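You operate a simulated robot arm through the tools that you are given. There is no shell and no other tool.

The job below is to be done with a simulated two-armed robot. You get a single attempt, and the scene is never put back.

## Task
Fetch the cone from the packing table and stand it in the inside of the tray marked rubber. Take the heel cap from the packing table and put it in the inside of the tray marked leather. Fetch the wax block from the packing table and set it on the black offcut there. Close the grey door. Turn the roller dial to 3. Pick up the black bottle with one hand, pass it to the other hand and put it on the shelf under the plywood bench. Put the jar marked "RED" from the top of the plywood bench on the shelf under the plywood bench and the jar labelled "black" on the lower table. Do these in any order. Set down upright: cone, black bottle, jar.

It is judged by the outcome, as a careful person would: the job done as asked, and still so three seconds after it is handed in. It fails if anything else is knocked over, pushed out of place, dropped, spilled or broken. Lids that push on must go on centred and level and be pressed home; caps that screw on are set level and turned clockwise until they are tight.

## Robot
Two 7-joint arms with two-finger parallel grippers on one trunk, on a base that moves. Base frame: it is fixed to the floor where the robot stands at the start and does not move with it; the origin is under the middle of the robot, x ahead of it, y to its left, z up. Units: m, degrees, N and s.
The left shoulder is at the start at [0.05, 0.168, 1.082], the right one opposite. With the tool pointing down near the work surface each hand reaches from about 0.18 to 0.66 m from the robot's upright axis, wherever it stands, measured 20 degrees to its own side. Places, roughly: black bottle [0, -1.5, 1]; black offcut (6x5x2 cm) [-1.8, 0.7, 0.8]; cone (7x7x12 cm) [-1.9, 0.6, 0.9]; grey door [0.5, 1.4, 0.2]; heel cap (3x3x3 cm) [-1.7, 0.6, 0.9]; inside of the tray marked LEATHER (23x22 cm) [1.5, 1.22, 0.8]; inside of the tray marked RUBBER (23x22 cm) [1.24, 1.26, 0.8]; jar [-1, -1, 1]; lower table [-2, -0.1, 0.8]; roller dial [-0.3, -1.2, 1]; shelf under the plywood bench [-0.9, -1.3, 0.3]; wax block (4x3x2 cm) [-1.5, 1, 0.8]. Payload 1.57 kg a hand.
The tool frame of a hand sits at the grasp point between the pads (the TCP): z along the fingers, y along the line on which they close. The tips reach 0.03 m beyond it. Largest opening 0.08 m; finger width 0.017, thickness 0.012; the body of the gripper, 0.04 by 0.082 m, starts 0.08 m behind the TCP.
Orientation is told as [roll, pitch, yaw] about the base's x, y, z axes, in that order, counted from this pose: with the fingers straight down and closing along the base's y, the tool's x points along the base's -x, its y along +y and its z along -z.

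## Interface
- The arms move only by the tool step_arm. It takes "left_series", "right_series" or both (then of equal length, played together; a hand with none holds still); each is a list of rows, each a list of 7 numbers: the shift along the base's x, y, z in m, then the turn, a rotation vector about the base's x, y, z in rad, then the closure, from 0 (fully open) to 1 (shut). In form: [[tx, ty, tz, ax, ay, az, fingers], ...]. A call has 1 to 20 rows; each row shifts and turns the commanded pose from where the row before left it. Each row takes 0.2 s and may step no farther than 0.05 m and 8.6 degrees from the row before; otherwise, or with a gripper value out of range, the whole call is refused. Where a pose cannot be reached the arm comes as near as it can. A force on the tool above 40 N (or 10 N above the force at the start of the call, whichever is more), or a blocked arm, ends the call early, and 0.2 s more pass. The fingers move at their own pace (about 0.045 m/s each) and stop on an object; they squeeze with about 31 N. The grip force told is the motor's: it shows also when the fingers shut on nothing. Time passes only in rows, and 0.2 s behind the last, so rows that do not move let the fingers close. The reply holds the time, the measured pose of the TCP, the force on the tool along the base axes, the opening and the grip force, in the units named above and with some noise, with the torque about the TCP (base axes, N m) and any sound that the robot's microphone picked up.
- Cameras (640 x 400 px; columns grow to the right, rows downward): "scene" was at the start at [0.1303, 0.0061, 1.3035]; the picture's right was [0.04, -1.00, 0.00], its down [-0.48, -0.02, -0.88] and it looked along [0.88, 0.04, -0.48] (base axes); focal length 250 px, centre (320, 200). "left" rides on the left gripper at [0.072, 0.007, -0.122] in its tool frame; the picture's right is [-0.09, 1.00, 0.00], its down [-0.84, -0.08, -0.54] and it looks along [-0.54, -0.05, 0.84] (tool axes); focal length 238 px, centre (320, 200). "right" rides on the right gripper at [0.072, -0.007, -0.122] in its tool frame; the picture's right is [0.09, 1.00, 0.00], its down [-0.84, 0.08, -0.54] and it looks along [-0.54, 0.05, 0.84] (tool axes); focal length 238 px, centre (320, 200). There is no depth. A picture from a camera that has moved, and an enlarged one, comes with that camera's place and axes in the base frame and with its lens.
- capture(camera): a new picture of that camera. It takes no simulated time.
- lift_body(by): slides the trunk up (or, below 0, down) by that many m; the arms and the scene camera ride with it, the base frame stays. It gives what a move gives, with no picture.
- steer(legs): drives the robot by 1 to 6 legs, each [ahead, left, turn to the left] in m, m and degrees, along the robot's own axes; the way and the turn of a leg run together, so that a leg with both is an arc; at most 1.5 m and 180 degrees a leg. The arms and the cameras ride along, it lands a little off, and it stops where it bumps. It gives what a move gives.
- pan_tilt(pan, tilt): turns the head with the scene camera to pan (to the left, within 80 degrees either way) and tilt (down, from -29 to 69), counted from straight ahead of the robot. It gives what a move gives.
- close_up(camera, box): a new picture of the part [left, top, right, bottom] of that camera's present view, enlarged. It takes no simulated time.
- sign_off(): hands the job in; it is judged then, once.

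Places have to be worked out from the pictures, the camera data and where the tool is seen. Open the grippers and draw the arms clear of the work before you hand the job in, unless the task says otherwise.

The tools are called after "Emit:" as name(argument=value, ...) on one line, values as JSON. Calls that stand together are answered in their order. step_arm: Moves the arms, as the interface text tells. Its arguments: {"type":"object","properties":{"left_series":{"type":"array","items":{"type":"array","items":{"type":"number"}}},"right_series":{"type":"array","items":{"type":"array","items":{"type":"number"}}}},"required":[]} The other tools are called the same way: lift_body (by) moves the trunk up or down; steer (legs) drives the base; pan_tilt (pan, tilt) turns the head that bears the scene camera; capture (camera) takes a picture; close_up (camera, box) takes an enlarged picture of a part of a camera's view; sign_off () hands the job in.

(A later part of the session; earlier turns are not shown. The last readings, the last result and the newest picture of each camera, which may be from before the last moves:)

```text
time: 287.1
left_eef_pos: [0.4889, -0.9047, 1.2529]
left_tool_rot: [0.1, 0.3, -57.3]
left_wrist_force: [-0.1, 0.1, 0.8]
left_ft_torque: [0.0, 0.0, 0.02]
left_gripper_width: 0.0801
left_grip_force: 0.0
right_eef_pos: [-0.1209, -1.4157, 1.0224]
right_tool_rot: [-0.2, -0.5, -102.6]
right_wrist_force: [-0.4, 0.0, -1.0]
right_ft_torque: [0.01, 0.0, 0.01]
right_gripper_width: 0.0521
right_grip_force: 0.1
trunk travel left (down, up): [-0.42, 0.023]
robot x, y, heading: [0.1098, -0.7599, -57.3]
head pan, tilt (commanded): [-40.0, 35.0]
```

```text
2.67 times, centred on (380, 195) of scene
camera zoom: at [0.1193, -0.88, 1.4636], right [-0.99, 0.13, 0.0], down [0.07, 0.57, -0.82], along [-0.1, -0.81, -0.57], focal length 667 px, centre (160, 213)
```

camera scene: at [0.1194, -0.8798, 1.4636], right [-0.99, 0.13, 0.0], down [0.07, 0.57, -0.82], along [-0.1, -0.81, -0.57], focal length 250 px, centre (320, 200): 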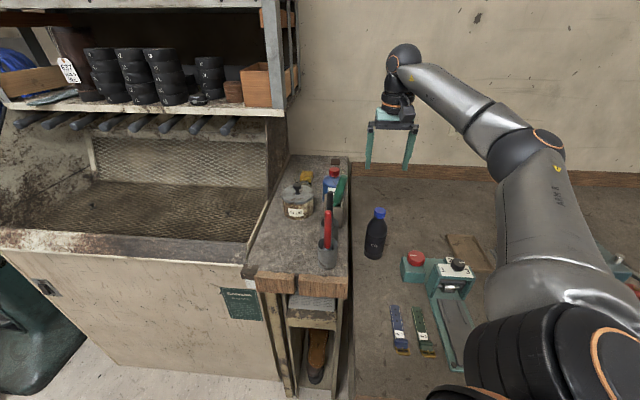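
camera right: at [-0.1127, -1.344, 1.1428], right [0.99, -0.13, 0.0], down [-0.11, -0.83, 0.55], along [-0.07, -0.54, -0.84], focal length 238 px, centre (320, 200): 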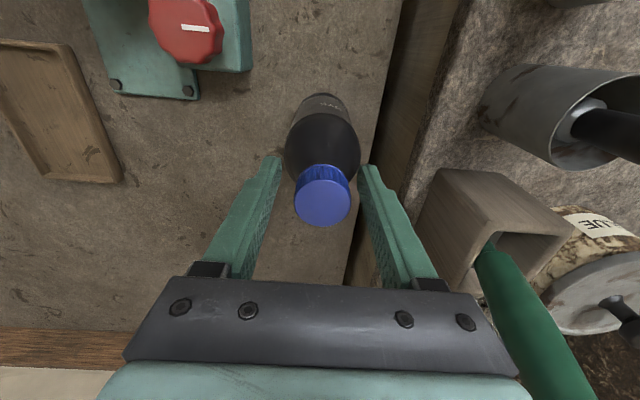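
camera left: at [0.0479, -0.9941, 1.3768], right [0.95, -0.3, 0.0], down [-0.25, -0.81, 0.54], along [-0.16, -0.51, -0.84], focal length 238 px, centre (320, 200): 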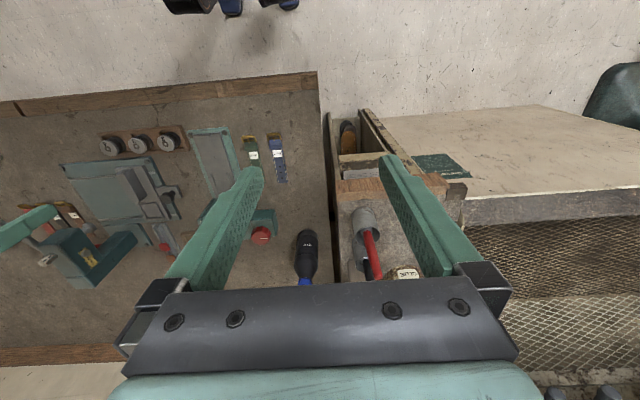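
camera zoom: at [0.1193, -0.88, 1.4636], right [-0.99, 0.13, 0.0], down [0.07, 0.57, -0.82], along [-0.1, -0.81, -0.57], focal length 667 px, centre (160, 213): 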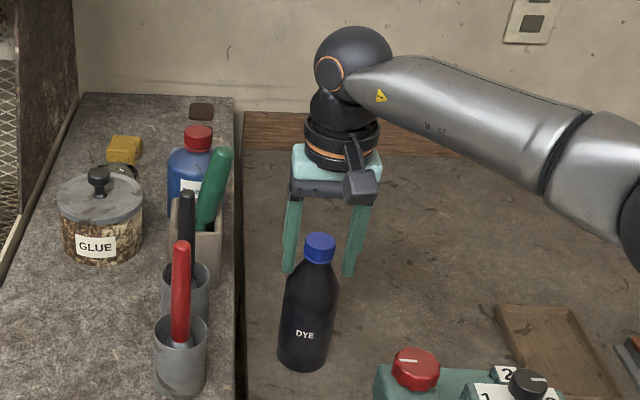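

The cap is between the pads; a 4 mm nudge forward and I close on it.

Emit:
step_arm(right_series=[[-0.0009, -0.004, 0, 0, 0, 0, 0.35], [0, 0, 0, 0, 0, 0, 1], [0, 0, 0, 0, 0, 0, 1], [0, 0, 0, 0, 0, 0, 1]])

Emit:
capture(camera="right")

```text
time: 288.1
left_eef_pos: [0.4901, -0.9036, 1.2543]
left_tool_rot: [0.1, 0.4, -57.3]
left_wrist_force: [-0.3, 0.6, 0.0]
left_ft_torque: [-0.01, -0.02, -0.02]
left_gripper_width: 0.0799
left_grip_force: 0.1
right_eef_pos: [-0.1213, -1.4196, 1.0214]
right_tool_rot: [-0.1, -0.5, -102.7]
right_wrist_force: [1.9, -0.7, 1.3]
right_ft_torque: [-0.1, -0.05, 0.04]
right_gripper_width: 0.0399
right_grip_force: 30.7
trunk travel left (down, up): [-0.42, 0.023]
robot x, y, heading: [0.111, -0.764, -57.5]
head pan, tilt (commanded): [-40.0, 35.0]
```

```text
taken
camera right: at [-0.1131, -1.3479, 1.1433], right [0.99, -0.13, 0.0], down [-0.11, -0.83, 0.55], along [-0.07, -0.54, -0.84], focal length 238 px, centre (320, 200)
```

right: 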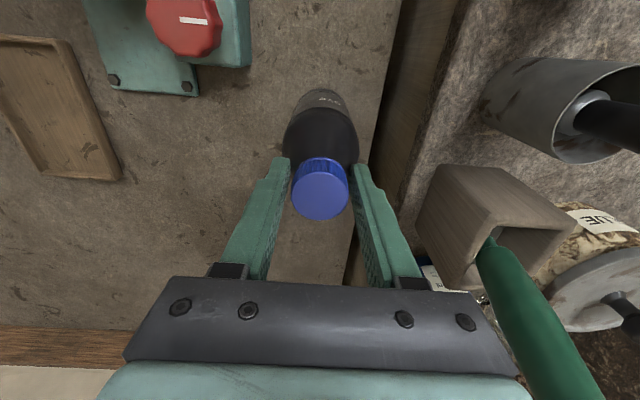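

The tips are on the bottle's shoulder (4 cm), not the cap. I open, raise 1 cm, and close on the cap itself.

Emit:
step_arm(right_series=[[0, 0, 0, 0, 0, 0, 0.35], [0, 0, 0, 0, 0, 0, 0.35], [0, 0, 0.01, 0, 0, 0, 0.35], [0, 0, 0, 0, 0, 0, 1], [0, 0, 0, 0, 0, 0, 1], [0, 0, 0, 0, 0, 0, 1]])

Emit:
capture(camera="right")

Emit:
close_up(camera="scene", box=[340, 160, 420, 270])

```text
time: 289.5
left_eef_pos: [0.4898, -0.9042, 1.2535]
left_tool_rot: [0.1, 0.3, -57.3]
left_wrist_force: [-0.3, 0.2, -0.1]
left_ft_torque: [-0.02, 0.02, 0.0]
left_gripper_width: 0.0803
left_grip_force: 0.1
right_eef_pos: [-0.122, -1.4192, 1.0329]
right_tool_rot: [-0.1, -0.5, -102.6]
right_wrist_force: [1.3, 0.5, 1.3]
right_ft_torque: [-0.11, -0.19, 0.04]
right_gripper_width: 0.0309
right_grip_force: 29.4
trunk travel left (down, up): [-0.42, 0.023]
robot x, y, heading: [0.1112, -0.7624, -57.5]
head pan, tilt (commanded): [-40.0, 35.0]
```

```text
taken
camera right: at [-0.1134, -1.3477, 1.1534], right [0.99, -0.13, 0.0], down [-0.11, -0.83, 0.55], along [-0.07, -0.54, -0.84], focal length 238 px, centre (320, 200)
```

right: 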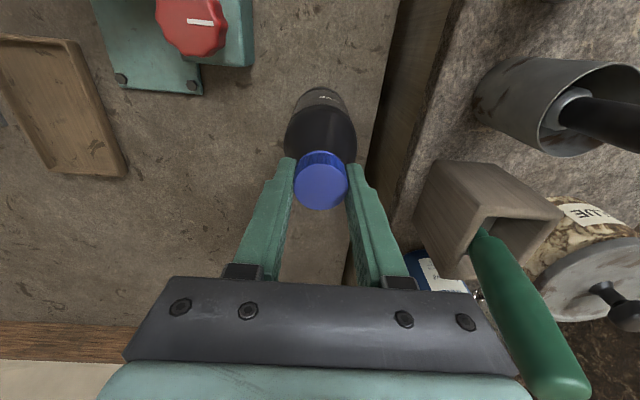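

```text
3.64 times, centred on (380, 215) of scene
camera zoom: at [0.1194, -0.88, 1.4636], right [-0.99, 0.13, 0.0], down [0.07, 0.57, -0.82], along [-0.1, -0.81, -0.57], focal length 910 px, centre (102, 146)
```

zoom: 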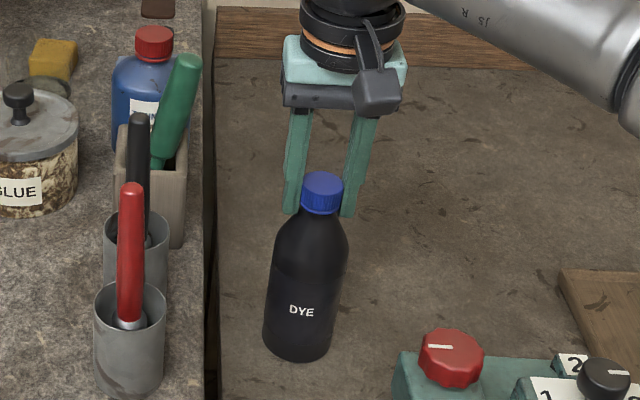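

Now it holds the cap (3.1 cm). I lift the bottle straight up and check it.

Emit:
step_arm(right_series=[[0, 0, 0.01, 0, 0, 0, 1], [0, 0, 0.02, 0, 0, 0, 1], [0, 0, 0.03, 0, 0, 0, 1], [0, 0, 0.04, 0, 0, 0, 1], [0, 0, 0.04, 0, 0, 0, 1], [0, 0, 0, 0, 0, 0, 1]])

Emit:
capture(camera="scene")

Emit:
capture(camera="right")

```text
time: 290.9
left_eef_pos: [0.4898, -0.9051, 1.255]
left_tool_rot: [0.2, 0.3, -57.3]
left_wrist_force: [0.6, 0.1, 0.1]
left_ft_torque: [0.02, 0.01, 0.01]
left_gripper_width: 0.0802
left_grip_force: 0.1
right_eef_pos: [-0.1231, -1.4205, 1.1723]
right_tool_rot: [-0.2, -0.3, -102.7]
right_wrist_force: [-0.6, -0.1, -3.2]
right_ft_torque: [0.03, 0.0, 0.02]
right_gripper_width: 0.031
right_grip_force: 31.5
trunk travel left (down, up): [-0.42, 0.023]
robot x, y, heading: [0.1066, -0.7655, -57.3]
head pan, tilt (commanded): [-40.0, 35.0]
```

```text
taken
camera scene: at [0.1189, -0.8808, 1.4635], right [-0.99, 0.13, 0.0], down [0.07, 0.57, -0.82], along [-0.1, -0.81, -0.57], focal length 250 px, centre (320, 200)
```

scene: 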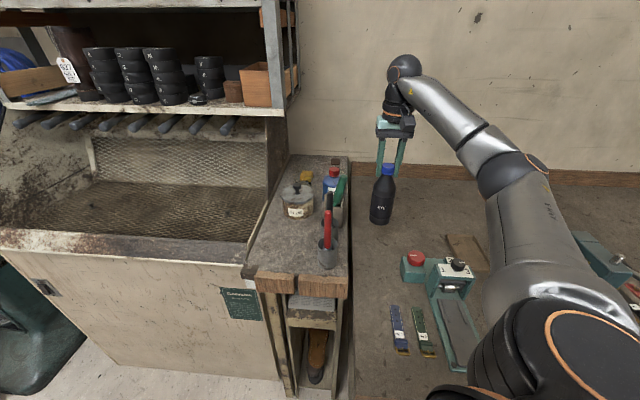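

```text
taken
camera right: at [-0.1137, -1.3492, 1.2928], right [0.99, -0.13, 0.0], down [-0.11, -0.83, 0.55], along [-0.07, -0.54, -0.84], focal length 238 px, centre (320, 200)
```

right: 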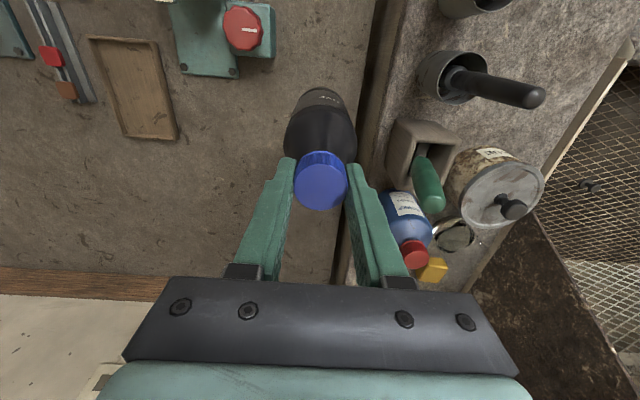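

The bottle hangs upright from the cap (about 0.33 kg). I raise it a bit more and drive straight back from the bench, parallel to the side shelf.

Emit:
step_arm(right_series=[[0, 0, 0.03, 0, 0, 0, 1], [0, 0, 0.03, 0, 0, 0, 1], [0, 0, 0, 0, 0, 0, 1]])

Emit:
steer(legs=[[-0.32, 0.316, 0]])

Emit:
capture(camera="scene")

```text
time: 291.7
left_eef_pos: [0.4888, -0.9034, 1.2563]
left_tool_rot: [0.1, 0.3, -57.2]
left_wrist_force: [1.1, 0.2, -0.4]
left_ft_torque: [-0.03, 0.02, -0.02]
left_gripper_width: 0.0799
left_grip_force: 0.1
right_eef_pos: [-0.1224, -1.4213, 1.2318]
right_tool_rot: [-0.1, -0.4, -102.7]
right_wrist_force: [-0.3, -0.4, -3.5]
right_ft_torque: [-0.01, -0.02, -0.02]
right_gripper_width: 0.0311
right_grip_force: 31.3
trunk travel left (down, up): [-0.42, 0.023]
robot x, y, heading: [0.1127, -0.7607, -57.2]
head pan, tilt (commanded): [-40.0, 35.0]
```

```text
time: 295.0
left_eef_pos: [0.5837, -0.4615, 1.2544]
left_tool_rot: [0.1, 0.3, -57.3]
left_wrist_force: [-0.8, 0.0, -0.9]
left_ft_torque: [-0.01, -0.04, -0.05]
left_gripper_width: 0.0798
left_grip_force: 0.0
right_eef_pos: [-0.026, -0.9781, 1.2324]
right_tool_rot: [-0.2, -0.4, -102.8]
right_wrist_force: [0.2, -0.3, -3.1]
right_ft_torque: [0.0, 0.0, 0.01]
right_gripper_width: 0.031
right_grip_force: 31.6
trunk travel left (down, up): [-0.42, 0.023]
robot x, y, heading: [0.2032, -0.3172, -57.2]
head pan, tilt (commanded): [-40.0, 35.0]
```

```text
taken
camera scene: at [0.2143, -0.4379, 1.4636], right [-0.99, 0.13, 0.0], down [0.07, 0.57, -0.82], along [-0.1, -0.81, -0.57], focal length 250 px, centre (320, 200)
```

scene: 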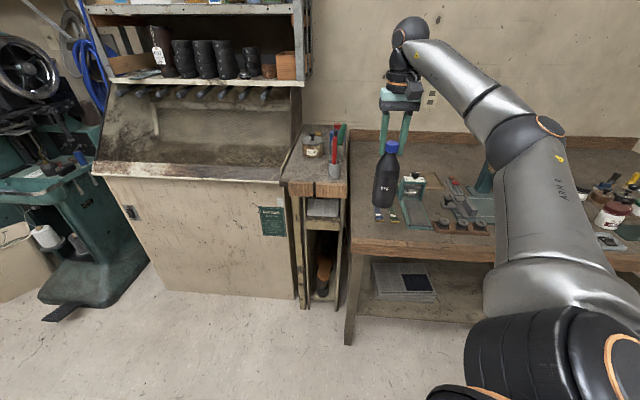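

Robot is in open floor. I bring the bottle in front of me (0.45 m ahead), turning the right hand straight, ready for the hand-over.

Emit:
step_arm(right_series=[[0.0394, 0.0236, -0.005, 0, 0, 0.0654, 1], [0.0394, 0.0236, -0.005, 0, 0, 0.0654, 1], [0.0394, 0.0236, -0.005, 0, 0, 0.0654, 1], [0.0394, 0.0236, -0.005, 0, 0, 0.0654, 1], [0.0394, 0.0236, -0.005, 0, 0, 0.0654, 1], [0.0394, 0.0236, -0.005, 0, 0, 0.0654, 1], [0.0394, 0.0236, -0.005, 0, 0, 0.0654, 1], [0.0394, 0.0236, -0.005, 0, 0, 0.0654, 1], [0.0394, 0.0236, -0.005, 0, 0, 0.0654, 1], [0.0394, 0.0236, -0.005, 0, 0, 0.0654, 1], [0.0394, 0.0236, -0.005, 0, 0, 0.0654, 1], [0.0394, 0.0236, -0.005, 0, 0, 0.0654, 1], [0, 0, 0, 0, 0, 0, 1]])

Emit:
pan_tilt(pan=0, tilt=30)

Emit:
capture(camera="scene")

Emit:
capture(camera="left")

```text
time: 297.8
left_eef_pos: [0.5846, -0.4639, 1.254]
left_tool_rot: [0.1, 0.3, -57.4]
left_wrist_force: [-0.3, -0.4, -0.4]
left_ft_torque: [0.02, 0.0, 0.02]
left_gripper_width: 0.08
left_grip_force: 0.0
right_eef_pos: [0.444, -0.695, 1.1718]
right_tool_rot: [-0.1, -0.4, -57.7]
right_wrist_force: [0.3, -0.5, -2.4]
right_ft_torque: [0.0, -0.01, -0.02]
right_gripper_width: 0.031
right_grip_force: 31.0
trunk travel left (down, up): [-0.42, 0.023]
robot x, y, heading: [0.2059, -0.3193, -57.4]
head pan, tilt (commanded): [-40.0, 35.0]
```

```text
time: 298.9
left_eef_pos: [0.5841, -0.4628, 1.254]
left_tool_rot: [0.1, 0.3, -57.4]
left_wrist_force: [0.2, 0.0, -0.8]
left_ft_torque: [0.02, 0.03, 0.01]
left_gripper_width: 0.0801
left_grip_force: 0.0
right_eef_pos: [0.4457, -0.6956, 1.1713]
right_tool_rot: [-0.3, -0.4, -57.7]
right_wrist_force: [-0.7, -0.5, -3.9]
right_ft_torque: [-0.02, 0.02, -0.01]
right_gripper_width: 0.0311
right_grip_force: 30.7
trunk travel left (down, up): [-0.42, 0.023]
robot x, y, heading: [0.2046, -0.3192, -57.0]
head pan, tilt (commanded): [0.0, 30.0]
```

```text
taken
camera scene: at [0.2745, -0.4268, 1.4713], right [-0.84, -0.54, 0.0], down [-0.27, 0.42, -0.87], along [0.47, -0.73, -0.5], focal length 250 px, centre (320, 200)
```

scene: 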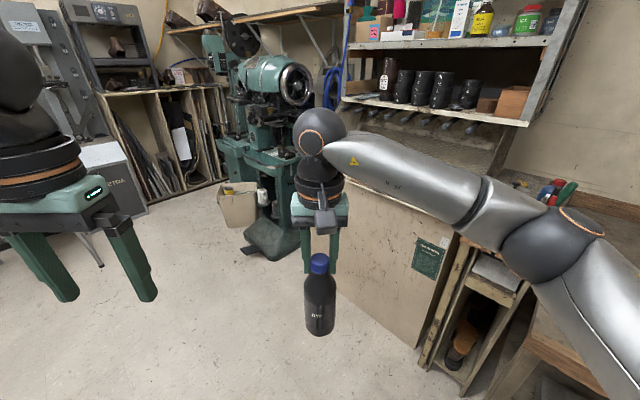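

```text
taken
camera left: at [0.5527, -0.3998, 1.3768], right [0.89, 0.46, 0.0], down [0.39, -0.75, 0.54], along [0.25, -0.48, -0.84], focal length 238 px, centre (320, 200)
```

left: 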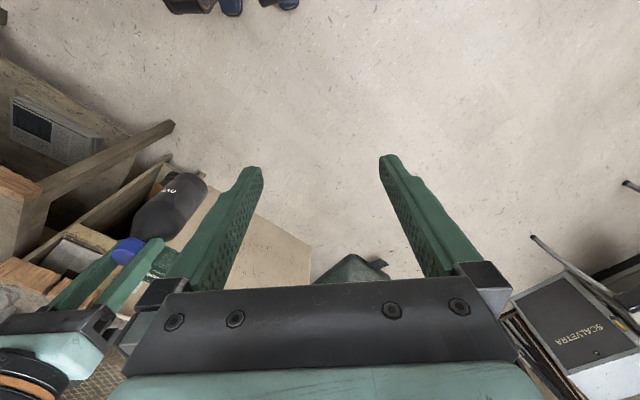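

The bottle hangs steadily (bottom at ≈0.985). I extend the right hand 10 cm further, and meanwhile bring the left hand forward, pitch it 45° forward and lower it to the bottle's mid-height, still off to the left.

Emit:
step_arm(left_series=[[0.019, -0.0294, 0, 0, 0, 0, 0], [0.019, -0.0294, 0, 0, 0, 0, 0], [0.019, -0.0294, 0, 0, 0, 0, 0], [0, 0, -0.035, -0.1101, -0.071, 0, 0], [0, 0, -0.035, -0.1101, -0.071, 0, 0], [0, 0, -0.035, -0.1101, -0.071, 0, 0], [0, 0, -0.035, -0.1101, -0.071, 0, 0], [0, 0, -0.035, -0.1101, -0.071, 0, 0], [0, 0, -0.035, -0.1101, -0.071, 0, 0], [0, 0, 0, 0, 0, 0, 0]], right_series=[[0.0181, -0.028, 0, 0, 0, 0, 1], [0.0181, -0.028, 0, 0, 0, 0, 1], [0.0181, -0.028, 0, 0, 0, 0, 1], [0, 0, 0, 0, 0, 0, 1], [0, 0, 0, 0, 0, 0, 1], [0, 0, 0, 0, 0, 0, 1], [0, 0, 0, 0, 0, 0, 1], [0, 0, 0, 0, 0, 0, 1], [0, 0, 0, 0, 0, 0, 1], [0, 0, 0, 0, 0, 0, 1]])

Emit:
capture(camera="scene")

Emit:
capture(camera="left")

```text
time: 301.1
left_eef_pos: [0.6415, -0.5508, 1.0441]
left_tool_rot: [0.1, -44.8, -57.3]
left_wrist_force: [0.5, 0.4, -0.8]
left_ft_torque: [0.0, -0.02, 0.02]
left_gripper_width: 0.0802
left_grip_force: 0.1
right_eef_pos: [0.499, -0.7797, 1.1723]
right_tool_rot: [-0.1, -0.4, -57.8]
right_wrist_force: [0.7, 0.5, -2.8]
right_ft_torque: [0.01, -0.02, 0.01]
right_gripper_width: 0.0309
right_grip_force: 30.9
trunk travel left (down, up): [-0.42, 0.023]
robot x, y, heading: [0.2057, -0.319, -57.2]
head pan, tilt (commanded): [0.0, 30.0]
```

```text
taken
camera scene: at [0.2745, -0.427, 1.4713], right [-0.84, -0.54, 0.0], down [-0.27, 0.42, -0.87], along [0.47, -0.73, -0.5], focal length 250 px, centre (320, 200)
```

scene: 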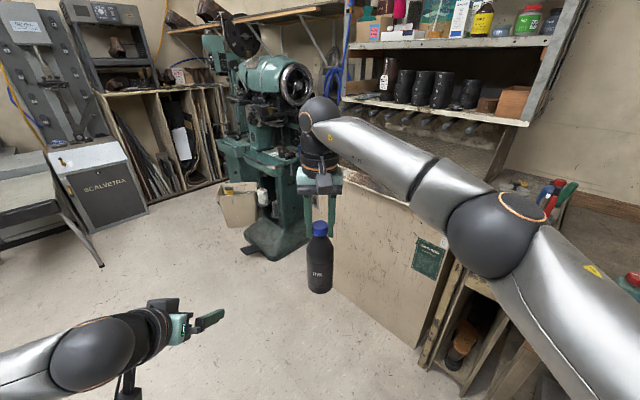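

```text
taken
camera left: at [0.573, -0.4327, 1.08], right [0.87, 0.48, 0.07], down [0.05, -0.22, 0.97], along [0.49, -0.85, -0.22], focal length 238 px, centre (320, 200)
```

left: 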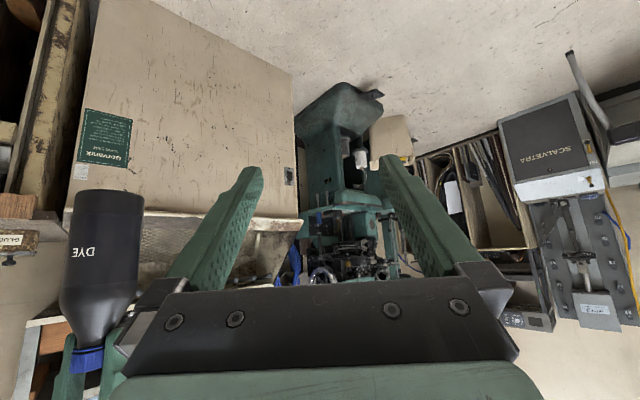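

The left hand is ready at the bottle's height. I move it sideways until it is straight behind the bottle, then check alignment.

Emit:
step_arm(left_series=[[-0.0341, -0.022, 0, 0, 0, 0, 0], [-0.0341, -0.022, 0, 0, 0, 0, 0], [-0.0341, -0.022, 0, 0, 0, 0, 0], [-0.0341, -0.022, 0, 0, 0, 0, 0], [-0.0341, -0.022, 0, 0, 0, 0, 0], [-0.0341, -0.022, 0, 0, 0, 0, 0], [0, 0, 0, 0, 0, 0, 0]])

Emit:
capture(camera="scene")

Emit:
capture(camera="left")

```text
time: 302.7
left_eef_pos: [0.4385, -0.6828, 1.0436]
left_tool_rot: [0.2, -44.8, -57.2]
left_wrist_force: [-0.5, -0.3, 0.1]
left_ft_torque: [-0.01, 0.01, -0.03]
left_gripper_width: 0.0799
left_grip_force: 0.0
right_eef_pos: [0.4989, -0.7782, 1.172]
right_tool_rot: [-0.2, -0.4, -57.7]
right_wrist_force: [0.7, 0.4, -3.5]
right_ft_torque: [0.02, -0.03, 0.02]
right_gripper_width: 0.0309
right_grip_force: 30.9
trunk travel left (down, up): [-0.42, 0.023]
robot x, y, heading: [0.2066, -0.3175, -57.1]
head pan, tilt (commanded): [0.0, 30.0]
```

```text
taken
camera scene: at [0.275, -0.4266, 1.4713], right [-0.84, -0.54, 0.0], down [-0.27, 0.42, -0.87], along [0.47, -0.73, -0.5], focal length 250 px, centre (320, 200)
```

scene: 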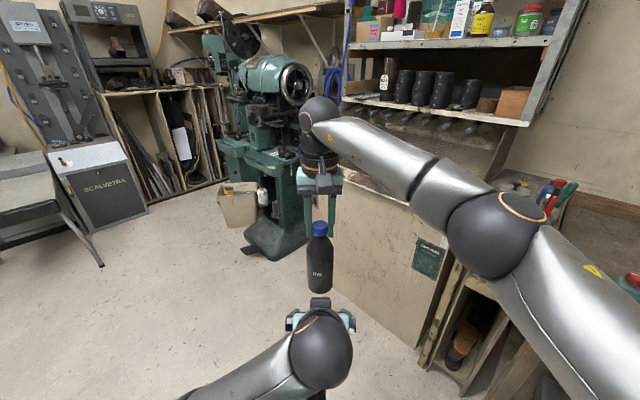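

```text
taken
camera left: at [0.3695, -0.5651, 1.0796], right [0.87, 0.49, 0.07], down [0.05, -0.22, 0.97], along [0.49, -0.85, -0.22], focal length 238 px, centre (320, 200)
```

left: 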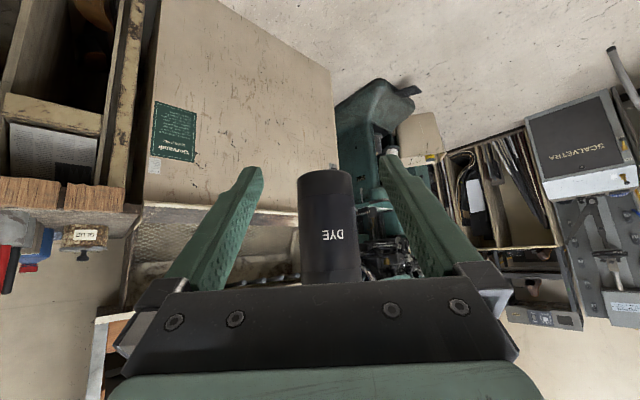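

The bottle is centred between the left fingers. I move the left hand forward 11 cm around the bottle's body.

Emit:
step_arm(left_series=[[0.0204, -0.0317, 0, 0, 0, 0, 0], [0.0204, -0.0317, 0, 0, 0, 0, 0], [0.0204, -0.0317, 0, 0, 0, 0, 0], [0, 0, 0, 0, 0, 0, 0]])

Emit:
capture(camera="left")

Emit:
close_up(camera="scene", box=[240, 200, 400, 320])

```text
time: 303.7
left_eef_pos: [0.4984, -0.7792, 1.0447]
left_tool_rot: [0.2, -44.7, -57.3]
left_wrist_force: [0.1, -0.1, 0.2]
left_ft_torque: [-0.01, 0.0, 0.01]
left_gripper_width: 0.0799
left_grip_force: 0.0
right_eef_pos: [0.4997, -0.7792, 1.1725]
right_tool_rot: [-0.2, -0.4, -57.7]
right_wrist_force: [0.3, 0.5, -2.8]
right_ft_torque: [0.01, -0.03, 0.0]
right_gripper_width: 0.0311
right_grip_force: 31.3
trunk travel left (down, up): [-0.42, 0.023]
robot x, y, heading: [0.2065, -0.3186, -57.3]
head pan, tilt (commanded): [0.0, 30.0]
```

```text
taken
camera left: at [0.4306, -0.6605, 1.0802], right [0.87, 0.48, 0.07], down [0.05, -0.22, 0.97], along [0.49, -0.85, -0.22], focal length 238 px, centre (320, 200)
```

left: 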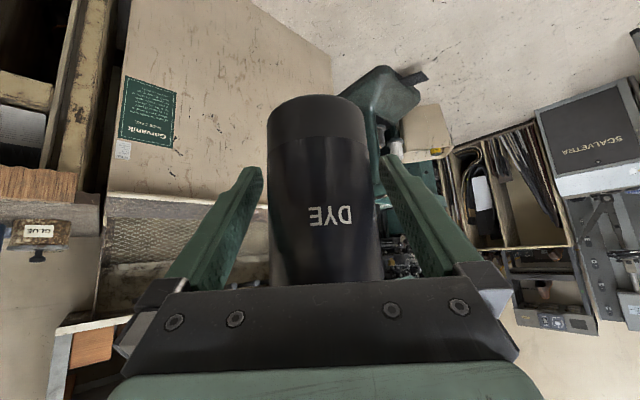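

```text
3.33 times, centred on (320, 260) of scene
camera zoom: at [0.2745, -0.4265, 1.4714], right [-0.84, -0.54, 0.0], down [-0.27, 0.42, -0.87], along [0.47, -0.73, -0.5], focal length 834 px, centre (320, 0)
```

zoom: 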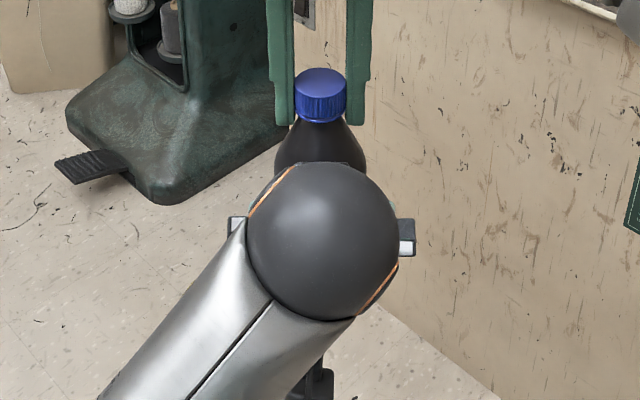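

The bottle's body lies between the left pads. I close the left hand on it while the right still holds the cap.

Emit:
step_arm(left_series=[[0, 0, 0, 0, 0, 0, 0.5], [0, 0, 0, 0, 0, 0, 1], [0, 0, 0, 0, 0, 0, 1], [0, 0, 0, 0, 0, 0, 1]])

Emit:
capture(camera="left")

```text
time: 304.7
left_eef_pos: [0.4984, -0.7792, 1.0446]
left_tool_rot: [0.2, -44.7, -57.3]
left_wrist_force: [0.6, -0.2, 1.1]
left_ft_torque: [0.05, 0.14, -0.08]
left_gripper_width: 0.0588
left_grip_force: 30.5
right_eef_pos: [0.4994, -0.7787, 1.1702]
right_tool_rot: [-0.2, -0.3, -57.7]
right_wrist_force: [-0.6, -0.1, -4.0]
right_ft_torque: [-0.03, -0.03, 0.06]
right_gripper_width: 0.0313
right_grip_force: 31.5
trunk travel left (down, up): [-0.42, 0.023]
robot x, y, heading: [0.2011, -0.3162, -57.4]
head pan, tilt (commanded): [0.0, 30.0]
```

```text
taken
camera left: at [0.4306, -0.6605, 1.0801], right [0.87, 0.48, 0.07], down [0.05, -0.22, 0.97], along [0.49, -0.85, -0.22], focal length 238 px, centre (320, 200)
```

left: 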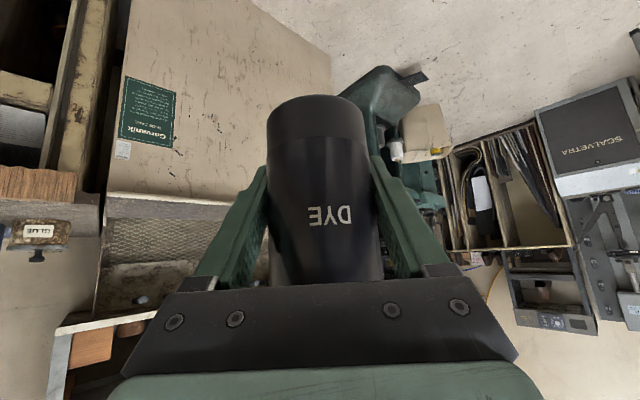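

The left hand holds the body (5.9 cm, 30 N). Now the right hand opens and rises off the cap.

Emit:
step_arm(left_series=[[0, 0, 0, 0, 0, 0, 1], [0, 0, 0, 0, 0, 0, 1], [0, 0, 0, 0, 0, 0, 1], [0, 0, 0, 0, 0, 0, 1], [0, 0, 0, 0, 0, 0, 1], [0, 0, 0, 0, 0, 0, 1], [0, 0, 0, 0, 0, 0, 1]], right_series=[[0, 0, 0, 0, 0, 0, 0.3], [0, 0, 0, 0, 0, 0, 0], [0, 0, 0, 0, 0, 0, 0], [0, 0, 0.03, 0, 0, 0, 0], [0, 0, 0.04, 0, 0, 0, 0], [0, 0, 0.04, 0, 0, 0, 0], [0, 0, 0.03, 0, 0, 0, 0]])

Emit:
capture(camera="scene")

Emit:
capture(camera="right")

```text
time: 306.3
left_eef_pos: [0.4991, -0.7774, 1.0444]
left_tool_rot: [0.2, -44.8, -57.4]
left_wrist_force: [0.2, -0.5, -0.3]
left_ft_torque: [-0.05, 0.01, -0.01]
left_gripper_width: 0.0588
left_grip_force: 30.8
right_eef_pos: [0.4878, -0.7553, 1.2903]
right_tool_rot: [-0.2, -0.6, -57.5]
right_wrist_force: [-0.4, -0.2, -0.3]
right_ft_torque: [-0.03, 0.01, -0.02]
right_gripper_width: 0.0799
right_grip_force: 0.0
right hand out of reach, approached as far as the arm can: row 5, 6, 7
trunk travel left (down, up): [-0.42, 0.023]
robot x, y, heading: [0.2047, -0.3191, -57.4]
head pan, tilt (commanded): [0.0, 30.0]
```

```text
taken
camera scene: at [0.2744, -0.4261, 1.4714], right [-0.84, -0.54, 0.0], down [-0.27, 0.42, -0.87], along [0.47, -0.73, -0.5], focal length 250 px, centre (320, 200)
```

scene: 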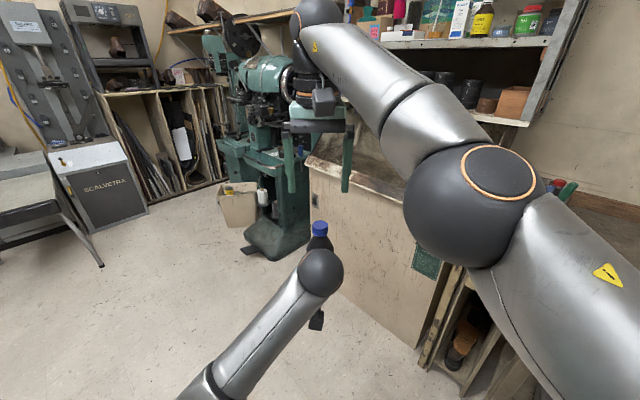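

```text
taken
camera right: at [0.4421, -0.698, 1.412], right [0.79, 0.61, 0.0], down [0.51, -0.66, 0.55], along [0.34, -0.44, -0.83], focal length 238 px, centre (320, 200)
```

right: 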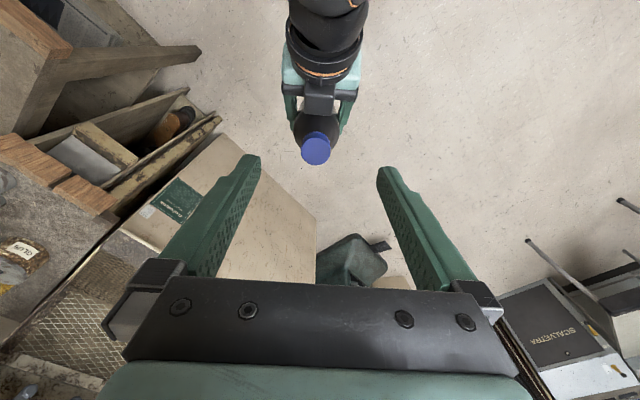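

The bottle is now in the left hand alone. I move the right hand aside, turn to face the bench squarely, and drive right to look at the shelf.

Emit:
step_arm(right_series=[[-0.0429, -0.0071, 0, 0, 0, 0, 0], [-0.0429, -0.0071, 0, 0, 0, 0, 0], [-0.0429, -0.0071, 0, 0, 0, 0, 0], [-0.0429, -0.0071, 0, 0, 0, 0, 0], [-0.0429, -0.0071, 0, 0, 0, 0, 0], [-0.0429, -0.0071, 0, 0, 0, 0, 0], [-0.0429, -0.0071, 0, 0, 0, 0, 0]])

Emit:
steer(legs=[[0, 0, -44.7], [0.0, -0.949, 0]])

Emit:
lift_body(by=-0.3)

Emit:
pan_tilt(pan=0, tilt=40)

Emit:
capture(camera="scene")

Emit:
capture(camera="left")

```text
time: 307.9
left_eef_pos: [0.4976, -0.7784, 1.0443]
left_tool_rot: [0.3, -44.7, -57.3]
left_wrist_force: [0.2, -0.6, 0.1]
left_ft_torque: [0.01, 0.01, -0.01]
left_gripper_width: 0.0586
left_grip_force: 31.1
right_eef_pos: [0.488, -0.7569, 1.2898]
right_tool_rot: [-0.2, -0.6, -57.4]
right_wrist_force: [0.1, -0.1, -1.1]
right_ft_torque: [0.01, 0.01, 0.02]
right_gripper_width: 0.0801
right_grip_force: 0.1
right hand out of reach, approached as far as the arm can: row 1, 2, 3, 4, 5, 6, 7
trunk travel left (down, up): [-0.42, 0.023]
robot x, y, heading: [0.2051, -0.3171, -57.4]
head pan, tilt (commanded): [0.0, 30.0]
```

```text
time: 318.6
left_eef_pos: [-0.8408, -0.6511, 1.0447]
left_tool_rot: [0.2, -44.7, -102.2]
left_wrist_force: [1.3, -0.5, -0.4]
left_ft_torque: [-0.01, 0.02, 0.02]
left_gripper_width: 0.0588
left_grip_force: 31.1
right_eef_pos: [-0.8321, -0.6281, 1.2904]
right_tool_rot: [0.0, -0.6, -102.4]
right_wrist_force: [0.5, 0.6, -0.2]
right_ft_torque: [0.02, 0.01, 0.04]
right_gripper_width: 0.0802
right_grip_force: 0.1
trunk travel left (down, up): [-0.42, 0.023]
robot x, y, heading: [-0.7257, -0.114, -102.1]
head pan, tilt (commanded): [0.0, 30.0]
```

```text
time: 321.6
left_eef_pos: [-0.8394, -0.6521, 0.7447]
left_tool_rot: [0.2, -44.6, -102.2]
left_wrist_force: [0.5, 0.2, 0.0]
left_ft_torque: [-0.01, -0.03, -0.02]
left_gripper_width: 0.0587
left_grip_force: 30.8
right_eef_pos: [-0.8306, -0.6288, 0.9915]
right_tool_rot: [0.0, -0.6, -102.4]
right_wrist_force: [1.8, 0.3, -0.2]
right_ft_torque: [0.03, 0.02, 0.0]
right_gripper_width: 0.08
right_grip_force: 0.0
trunk travel left (down, up): [-0.12, 0.323]
robot x, y, heading: [-0.7228, -0.1145, -102.0]
head pan, tilt (commanded): [0.0, 30.0]
```

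```text
time: 322.4
left_eef_pos: [-0.8388, -0.6514, 0.7434]
left_tool_rot: [0.2, -44.7, -102.2]
left_wrist_force: [0.5, 0.4, 0.4]
left_ft_torque: [0.02, 0.01, -0.01]
left_gripper_width: 0.0589
left_grip_force: 30.9
right_eef_pos: [-0.8313, -0.6286, 0.9918]
right_tool_rot: [-0.1, -0.6, -102.4]
right_wrist_force: [-1.1, 0.1, 1.2]
right_ft_torque: [0.0, -0.02, 0.0]
right_gripper_width: 0.0799
right_grip_force: 0.2
trunk travel left (down, up): [-0.12, 0.323]
robot x, y, heading: [-0.7252, -0.1171, -102.4]
head pan, tilt (commanded): [0.0, 40.0]
```

```text
taken
camera scene: at [-0.7513, -0.2388, 1.156], right [-0.98, 0.21, 0.0], down [0.14, 0.63, -0.77], along [-0.16, -0.75, -0.64], focal length 250 px, centre (320, 200)
```

scene: 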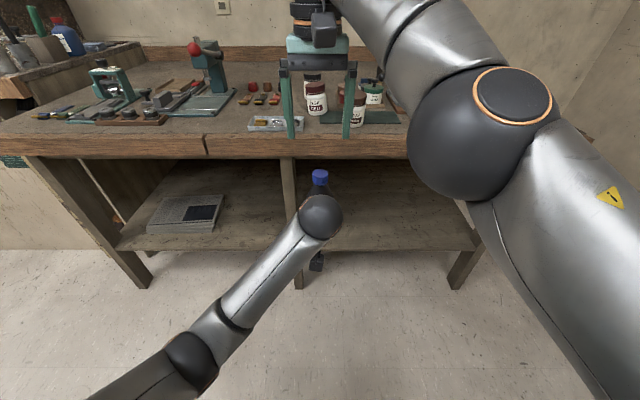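

```text
taken
camera left: at [-0.8044, -0.5196, 0.78], right [0.96, -0.27, 0.07], down [-0.12, -0.19, 0.97], along [-0.25, -0.94, -0.22], focal length 238 px, centre (320, 200)
```

left: 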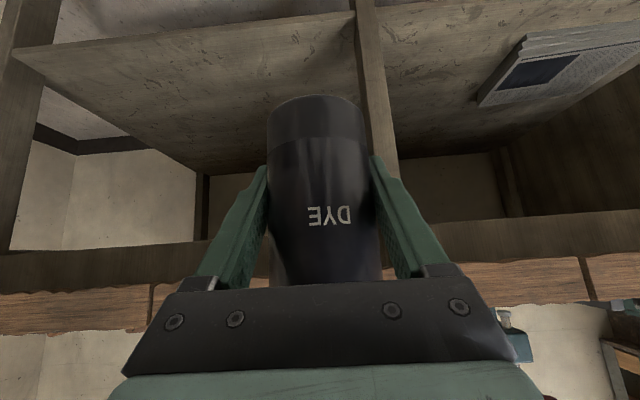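

The right hand is still right above (its move was refused as out of reach at that height). I now move it right and back, clear of the bench and left arm.

Emit:
step_arm(right_series=[[-0.0391, 0.0085, 0, 0, 0, 0, 0], [-0.0391, 0.0085, 0, 0, 0, 0, 0], [-0.0391, 0.0085, 0, 0, 0, 0, 0], [-0.0391, 0.0085, 0, 0, 0, 0, 0], [-0.0391, 0.0085, 0, 0, 0, 0, 0], [-0.0285, 0.036, 0, 0, 0, 0, 0], [-0.0285, 0.036, 0, 0, 0, 0, 0], [-0.02, 0.04, 0, 0, 0, 0, 0], [0, 0.045, 0, 0, 0, 0, 0], [0.005, 0.045, 0, 0, 0, 0, 0], [0.005, 0.045, 0, 0, 0, 0, 0]])

Emit:
capture(camera="scene")

```text
time: 324.8
left_eef_pos: [-0.8399, -0.6511, 0.744]
left_tool_rot: [0.2, -44.7, -102.1]
left_wrist_force: [0.2, -0.3, -0.5]
left_ft_torque: [0.03, 0.01, -0.05]
left_gripper_width: 0.0587
left_grip_force: 30.7
right_eef_pos: [-1.0546, -0.347, 0.9901]
right_tool_rot: [-0.2, -0.6, -102.3]
right_wrist_force: [0.3, -0.6, 1.4]
right_ft_torque: [-0.01, 0.02, 0.01]
right_gripper_width: 0.0802
right_grip_force: 0.1
right hand out of reach, approached as far as the arm can: row 1
trunk travel left (down, up): [-0.12, 0.323]
robot x, y, heading: [-0.7214, -0.1192, -101.9]
head pan, tilt (commanded): [0.0, 40.0]
```

```text
taken
camera scene: at [-0.7513, -0.2387, 1.156], right [-0.98, 0.21, 0.0], down [0.14, 0.63, -0.77], along [-0.16, -0.75, -0.64], focal length 250 px, centre (320, 200)
```

scene: 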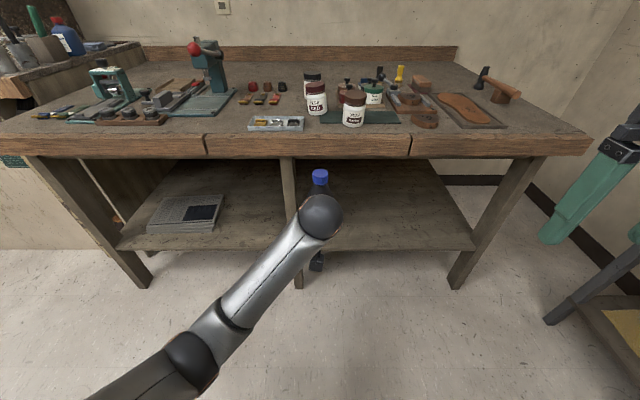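

Clear view of the empty right half of the shelf. I lower the trunk fully and lower the bottle to just above shelf height while still outside the bench.

Emit:
lift_body(by=-0.12)

Emit:
step_arm(left_series=[[0, 0, -0.035, 0, 0, 0, 1], [0, 0, -0.035, 0, 0, 0, 1], [0, 0, -0.035, 0, 0, 0, 1], [0, 0, -0.035, 0, 0, 0, 1], [0, 0, -0.03, 0, 0, 0, 1], [0, 0, 0, 0, 0, 0, 1]])

Emit:
capture(camera="scene")

Emit:
capture(camera="left")

```text
time: 326.3
left_eef_pos: [-0.8392, -0.6515, 0.6245]
left_tool_rot: [0.3, -44.8, -102.2]
left_wrist_force: [0.5, 0.2, 0.4]
left_ft_torque: [0.02, -0.02, 0.01]
left_gripper_width: 0.0586
left_grip_force: 30.9
right_eef_pos: [-1.0556, -0.3473, 0.8703]
right_tool_rot: [-0.1, -0.6, -102.5]
right_wrist_force: [0.0, 1.2, -0.3]
right_ft_torque: [0.0, 0.0, -0.03]
right_gripper_width: 0.08
right_grip_force: 0.0
trunk travel left (down, up): [0.0, 0.443]
robot x, y, heading: [-0.7257, -0.1176, -102.2]
head pan, tilt (commanded): [0.0, 40.0]
```

```text
time: 327.1
left_eef_pos: [-0.8238, -0.7102, 0.5992]
left_tool_rot: [3.7, -54.5, -102.9]
left_wrist_force: [0.0, -0.1, -0.1]
left_ft_torque: [-0.03, -0.02, 0.0]
left_gripper_width: 0.0588
left_grip_force: 30.9
right_eef_pos: [-1.0541, -0.3477, 0.8698]
right_tool_rot: [-0.1, -0.6, -102.4]
right_wrist_force: [0.0, 0.6, 1.2]
right_ft_torque: [0.01, 0.0, 0.03]
right_gripper_width: 0.0798
right_grip_force: 0.1
trunk travel left (down, up): [0.0, 0.443]
robot x, y, heading: [-0.7265, -0.1165, -102.4]
head pan, tilt (commanded): [0.0, 40.0]
stopped in row 4 (left hand): the arm was blocked; the commanded pose is now the measured one
```

```text
taken
camera scene: at [-0.7513, -0.2387, 1.036], right [-0.98, 0.21, 0.0], down [0.14, 0.63, -0.77], along [-0.16, -0.75, -0.64], focal length 250 px, centre (320, 200)
```

scene: 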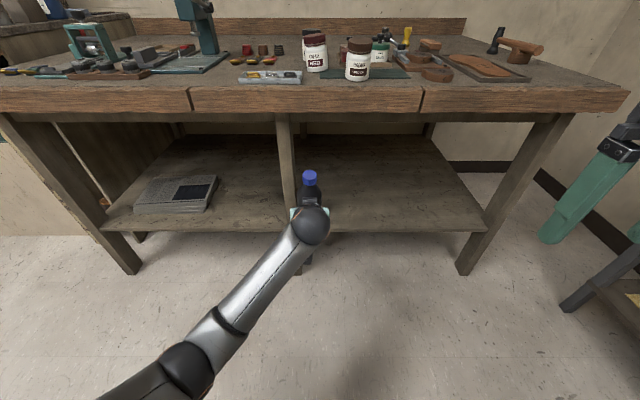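

```text
taken
camera left: at [-0.7927, -0.5721, 0.6132], right [0.97, -0.22, 0.11], down [-0.12, -0.02, 0.99], along [-0.22, -0.97, -0.05], focal length 238 px, centre (320, 200)
```

left: 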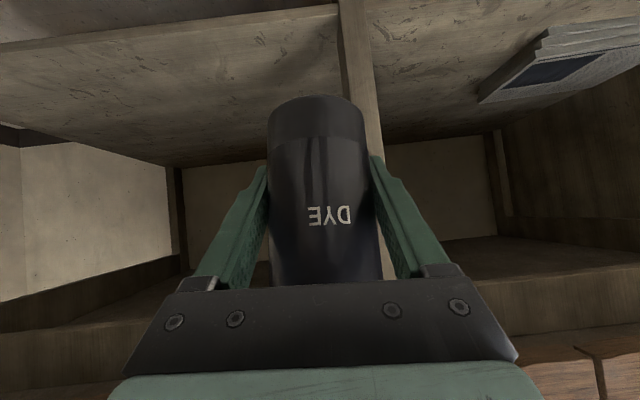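

The left arm got blocked (self-contact near my body) and tilted a little. I raise, re-level the hand, and shift it to my left where there is room for the elbow.

Emit:
step_arm(left_series=[[0, 0, 0.03, 0.087, -0.0007, -0.025, 1], [0, 0, 0.02, 0.087, -0.0007, -0.025, 1], [0.0391, -0.0085, 0, 0, 0, 0, 1], [0.0391, -0.0085, 0, 0, 0, 0, 1], [0.0391, -0.0085, 0, 0, 0, 0, 1], [0, 0, 0, 0, 0, 0, 1]])

Emit:
capture(camera="scene")

```text
time: 328.5
left_eef_pos: [-0.7087, -0.7341, 0.6519]
left_tool_rot: [0.2, -44.7, -103.2]
left_wrist_force: [0.0, -0.4, 0.0]
left_ft_torque: [0.02, -0.01, 0.0]
left_gripper_width: 0.0587
left_grip_force: 31.2
right_eef_pos: [-1.0544, -0.3476, 0.8696]
right_tool_rot: [-0.1, -0.7, -102.4]
right_wrist_force: [0.7, -0.4, 0.4]
right_ft_torque: [-0.01, -0.02, 0.0]
right_gripper_width: 0.0802
right_grip_force: 0.1
trunk travel left (down, up): [0.0, 0.443]
robot x, y, heading: [-0.7267, -0.1213, -102.5]
head pan, tilt (commanded): [0.0, 40.0]
```

```text
taken
camera scene: at [-0.7512, -0.2388, 1.036], right [-0.98, 0.21, 0.0], down [0.14, 0.63, -0.77], along [-0.16, -0.75, -0.64], focal length 250 px, centre (320, 200)
```

scene: 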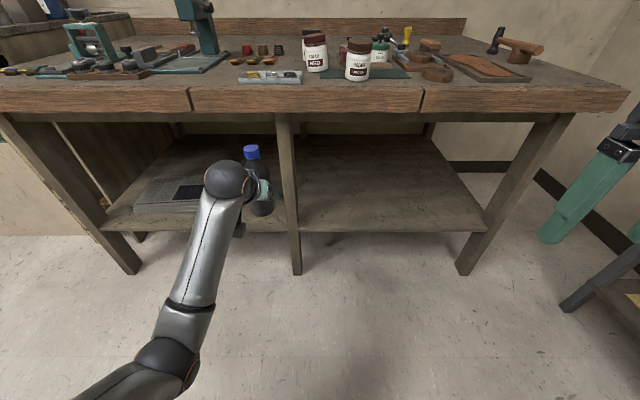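

Level again (pitch -44.7). I lower in place, watching for blocking.

Emit:
step_arm(left_series=[[0, 0, -0.03, 0, 0, 0, 1], [0, 0, -0.03, 0, 0, 0, 1], [0, 0, -0.03, 0, 0, 0, 1], [0, 0, -0.03, 0, 0, 0, 1], [0, 0, 0, 0, 0, 0, 1]])

Emit:
capture(camera="scene")

```text
time: 329.9
left_eef_pos: [-0.7114, -0.7508, 0.5735]
left_tool_rot: [0.7, -48.8, -103.4]
left_wrist_force: [-0.6, 0.0, -0.5]
left_ft_torque: [-0.01, -0.03, 0.02]
left_gripper_width: 0.0588
left_grip_force: 31.1
right_eef_pos: [-1.0574, -0.3413, 0.8706]
right_tool_rot: [0.2, -1.2, -102.4]
right_wrist_force: [-0.5, 0.3, 0.5]
right_ft_torque: [0.02, -0.02, -0.01]
right_gripper_width: 0.0799
right_grip_force: 0.1
trunk travel left (down, up): [0.0, 0.443]
robot x, y, heading: [-0.7245, -0.1209, -102.3]
head pan, tilt (commanded): [0.0, 40.0]
stopped in row 5 (left hand): the arm was blocked; the commanded pose is now the measured one
```

```text
taken
camera scene: at [-0.754, -0.2311, 1.0379], right [-0.98, 0.21, -0.01], down [0.14, 0.62, -0.77], along [-0.16, -0.76, -0.64], focal length 250 px, centre (320, 200)
```

scene: 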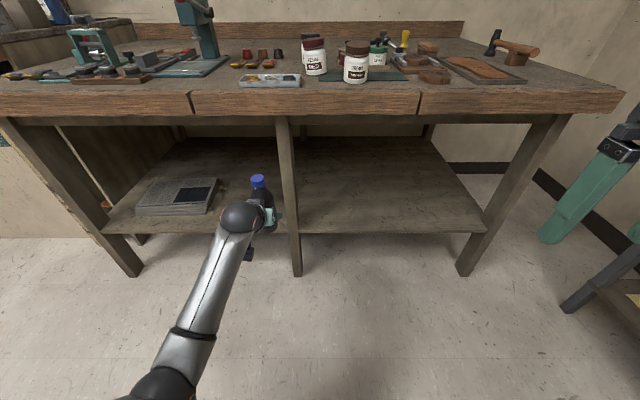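

The left arm is again blocked by its elbow against my own body. I lift slightly, re-level, back the robot 10 cm and stretch the arm further ahead before lowering.

Emit:
step_arm(left_series=[[0, 0, 0.03, 0.035, -0.0077, 0, 1], [0, 0, 0.03, 0.035, -0.0077, 0, 1], [0, 0, 0, 0, 0, 0, 1]])

Emit:
steer(legs=[[-0.12, 0, 0]])

Emit:
step_arm(left_series=[[-0.0063, -0.0293, 0, 0, 0, 0, 1], [-0.0063, -0.0293, 0, 0, 0, 0, 1], [-0.0063, -0.0293, 0, 0, 0, 0, 1], [0, 0, -0.03, 0, 0, 0, 1], [0, 0, -0.03, 0, 0, 0, 1], [0, 0, 0, 0, 0, 0, 1]])

Emit:
capture(camera="scene")

```text
time: 330.7
left_eef_pos: [-0.71, -0.7507, 0.6237]
left_tool_rot: [0.2, -44.0, -103.0]
left_wrist_force: [0.1, 0.1, -0.3]
left_ft_torque: [-0.02, -0.03, 0.0]
left_gripper_width: 0.0584
left_grip_force: 31.3
right_eef_pos: [-1.0545, -0.3463, 0.8696]
right_tool_rot: [-0.2, -0.6, -102.4]
right_wrist_force: [0.6, 0.9, 0.3]
right_ft_torque: [0.0, 0.03, 0.02]
right_gripper_width: 0.0799
right_grip_force: 0.1
trunk travel left (down, up): [0.0, 0.443]
robot x, y, heading: [-0.7253, -0.1186, -102.0]
head pan, tilt (commanded): [0.0, 40.0]
```

```text
time: 331.9
left_eef_pos: [-0.6845, -0.635, 0.6241]
left_tool_rot: [0.2, -44.1, -103.0]
left_wrist_force: [0.4, 0.2, -0.6]
left_ft_torque: [-0.01, 0.0, 0.02]
left_gripper_width: 0.059
left_grip_force: 31.1
right_eef_pos: [-1.0289, -0.2305, 0.87]
right_tool_rot: [-0.1, -0.5, -102.4]
right_wrist_force: [-0.2, 0.1, 0.2]
right_ft_torque: [-0.03, -0.04, -0.02]
right_gripper_width: 0.0803
right_grip_force: 0.0
trunk travel left (down, up): [0.0, 0.443]
robot x, y, heading: [-0.6946, -0.0032, -102.3]
head pan, tilt (commanded): [0.0, 40.0]
```

```text
time: 333.3
left_eef_pos: [-0.704, -0.722, 0.5642]
left_tool_rot: [0.2, -44.1, -103.0]
left_wrist_force: [0.2, 0.7, 0.2]
left_ft_torque: [-0.01, 0.0, 0.05]
left_gripper_width: 0.0586
left_grip_force: 30.5
right_eef_pos: [-1.0291, -0.2305, 0.8697]
right_tool_rot: [-0.1, -0.6, -102.5]
right_wrist_force: [-0.8, -0.2, -0.2]
right_ft_torque: [0.03, -0.01, -0.02]
right_gripper_width: 0.0798
right_grip_force: 0.0
trunk travel left (down, up): [0.0, 0.443]
robot x, y, heading: [-0.6994, 0.0006, -102.0]
head pan, tilt (commanded): [0.0, 40.0]
```

```text
taken
camera scene: at [-0.7262, -0.1228, 1.036], right [-0.98, 0.21, 0.0], down [0.14, 0.63, -0.77], along [-0.16, -0.75, -0.64], focal length 250 px, centre (320, 200)
```

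scene: 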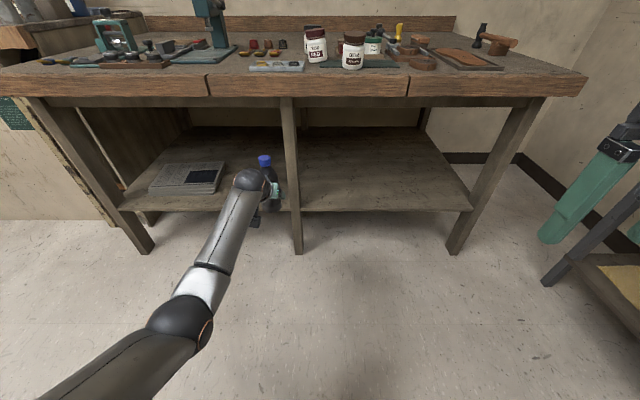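

No blocking now. I continue lowering toward z≈0.43.

Emit:
step_arm(left_series=[[0, 0, -0.03, 0, 0, 0, 1], [0, 0, -0.03, 0, 0, 0, 1], [0, 0, -0.03, 0, 0, 0, 1], [0, 0, -0.03, 0, 0, 0, 1], [0, 0, 0, 0, 0, 0, 1]])

Emit:
capture(camera="scene")

Emit:
capture(camera="left")

```text
time: 334.5
left_eef_pos: [-0.7051, -0.7228, 0.4444]
left_tool_rot: [0.1, -44.1, -103.1]
left_wrist_force: [-0.3, 0.4, -0.5]
left_ft_torque: [0.0, 0.01, 0.0]
left_gripper_width: 0.0587
left_grip_force: 30.9
right_eef_pos: [-1.0303, -0.2316, 0.8698]
right_tool_rot: [-0.1, -0.7, -102.5]
right_wrist_force: [-0.6, 0.0, 0.5]
right_ft_torque: [0.0, 0.02, 0.02]
right_gripper_width: 0.0801
right_grip_force: 0.0
trunk travel left (down, up): [0.0, 0.443]
robot x, y, heading: [-0.6988, -0.0051, -102.2]
head pan, tilt (commanded): [0.0, 40.0]
```

```text
taken
camera scene: at [-0.7262, -0.1228, 1.036], right [-0.98, 0.21, 0.0], down [0.14, 0.63, -0.77], along [-0.16, -0.75, -0.64], focal length 250 px, centre (320, 200)
```

scene: 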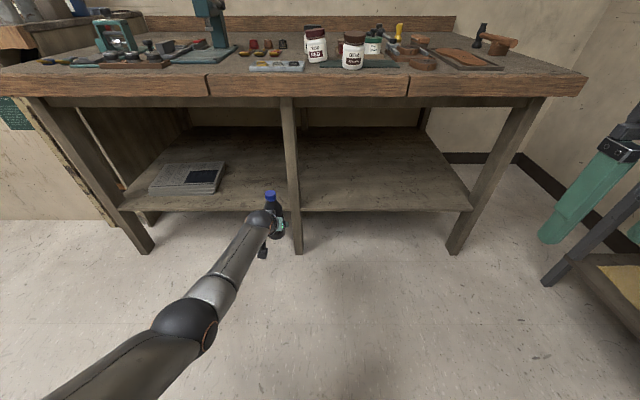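

```text
taken
camera left: at [-0.6666, -0.5916, 0.4814], right [0.96, -0.29, 0.07], down [-0.13, -0.2, 0.97], along [-0.27, -0.94, -0.23], focal length 238 px, centre (320, 200)
```

left: 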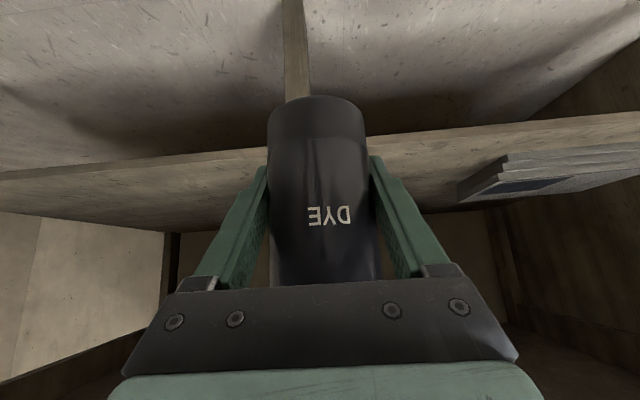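

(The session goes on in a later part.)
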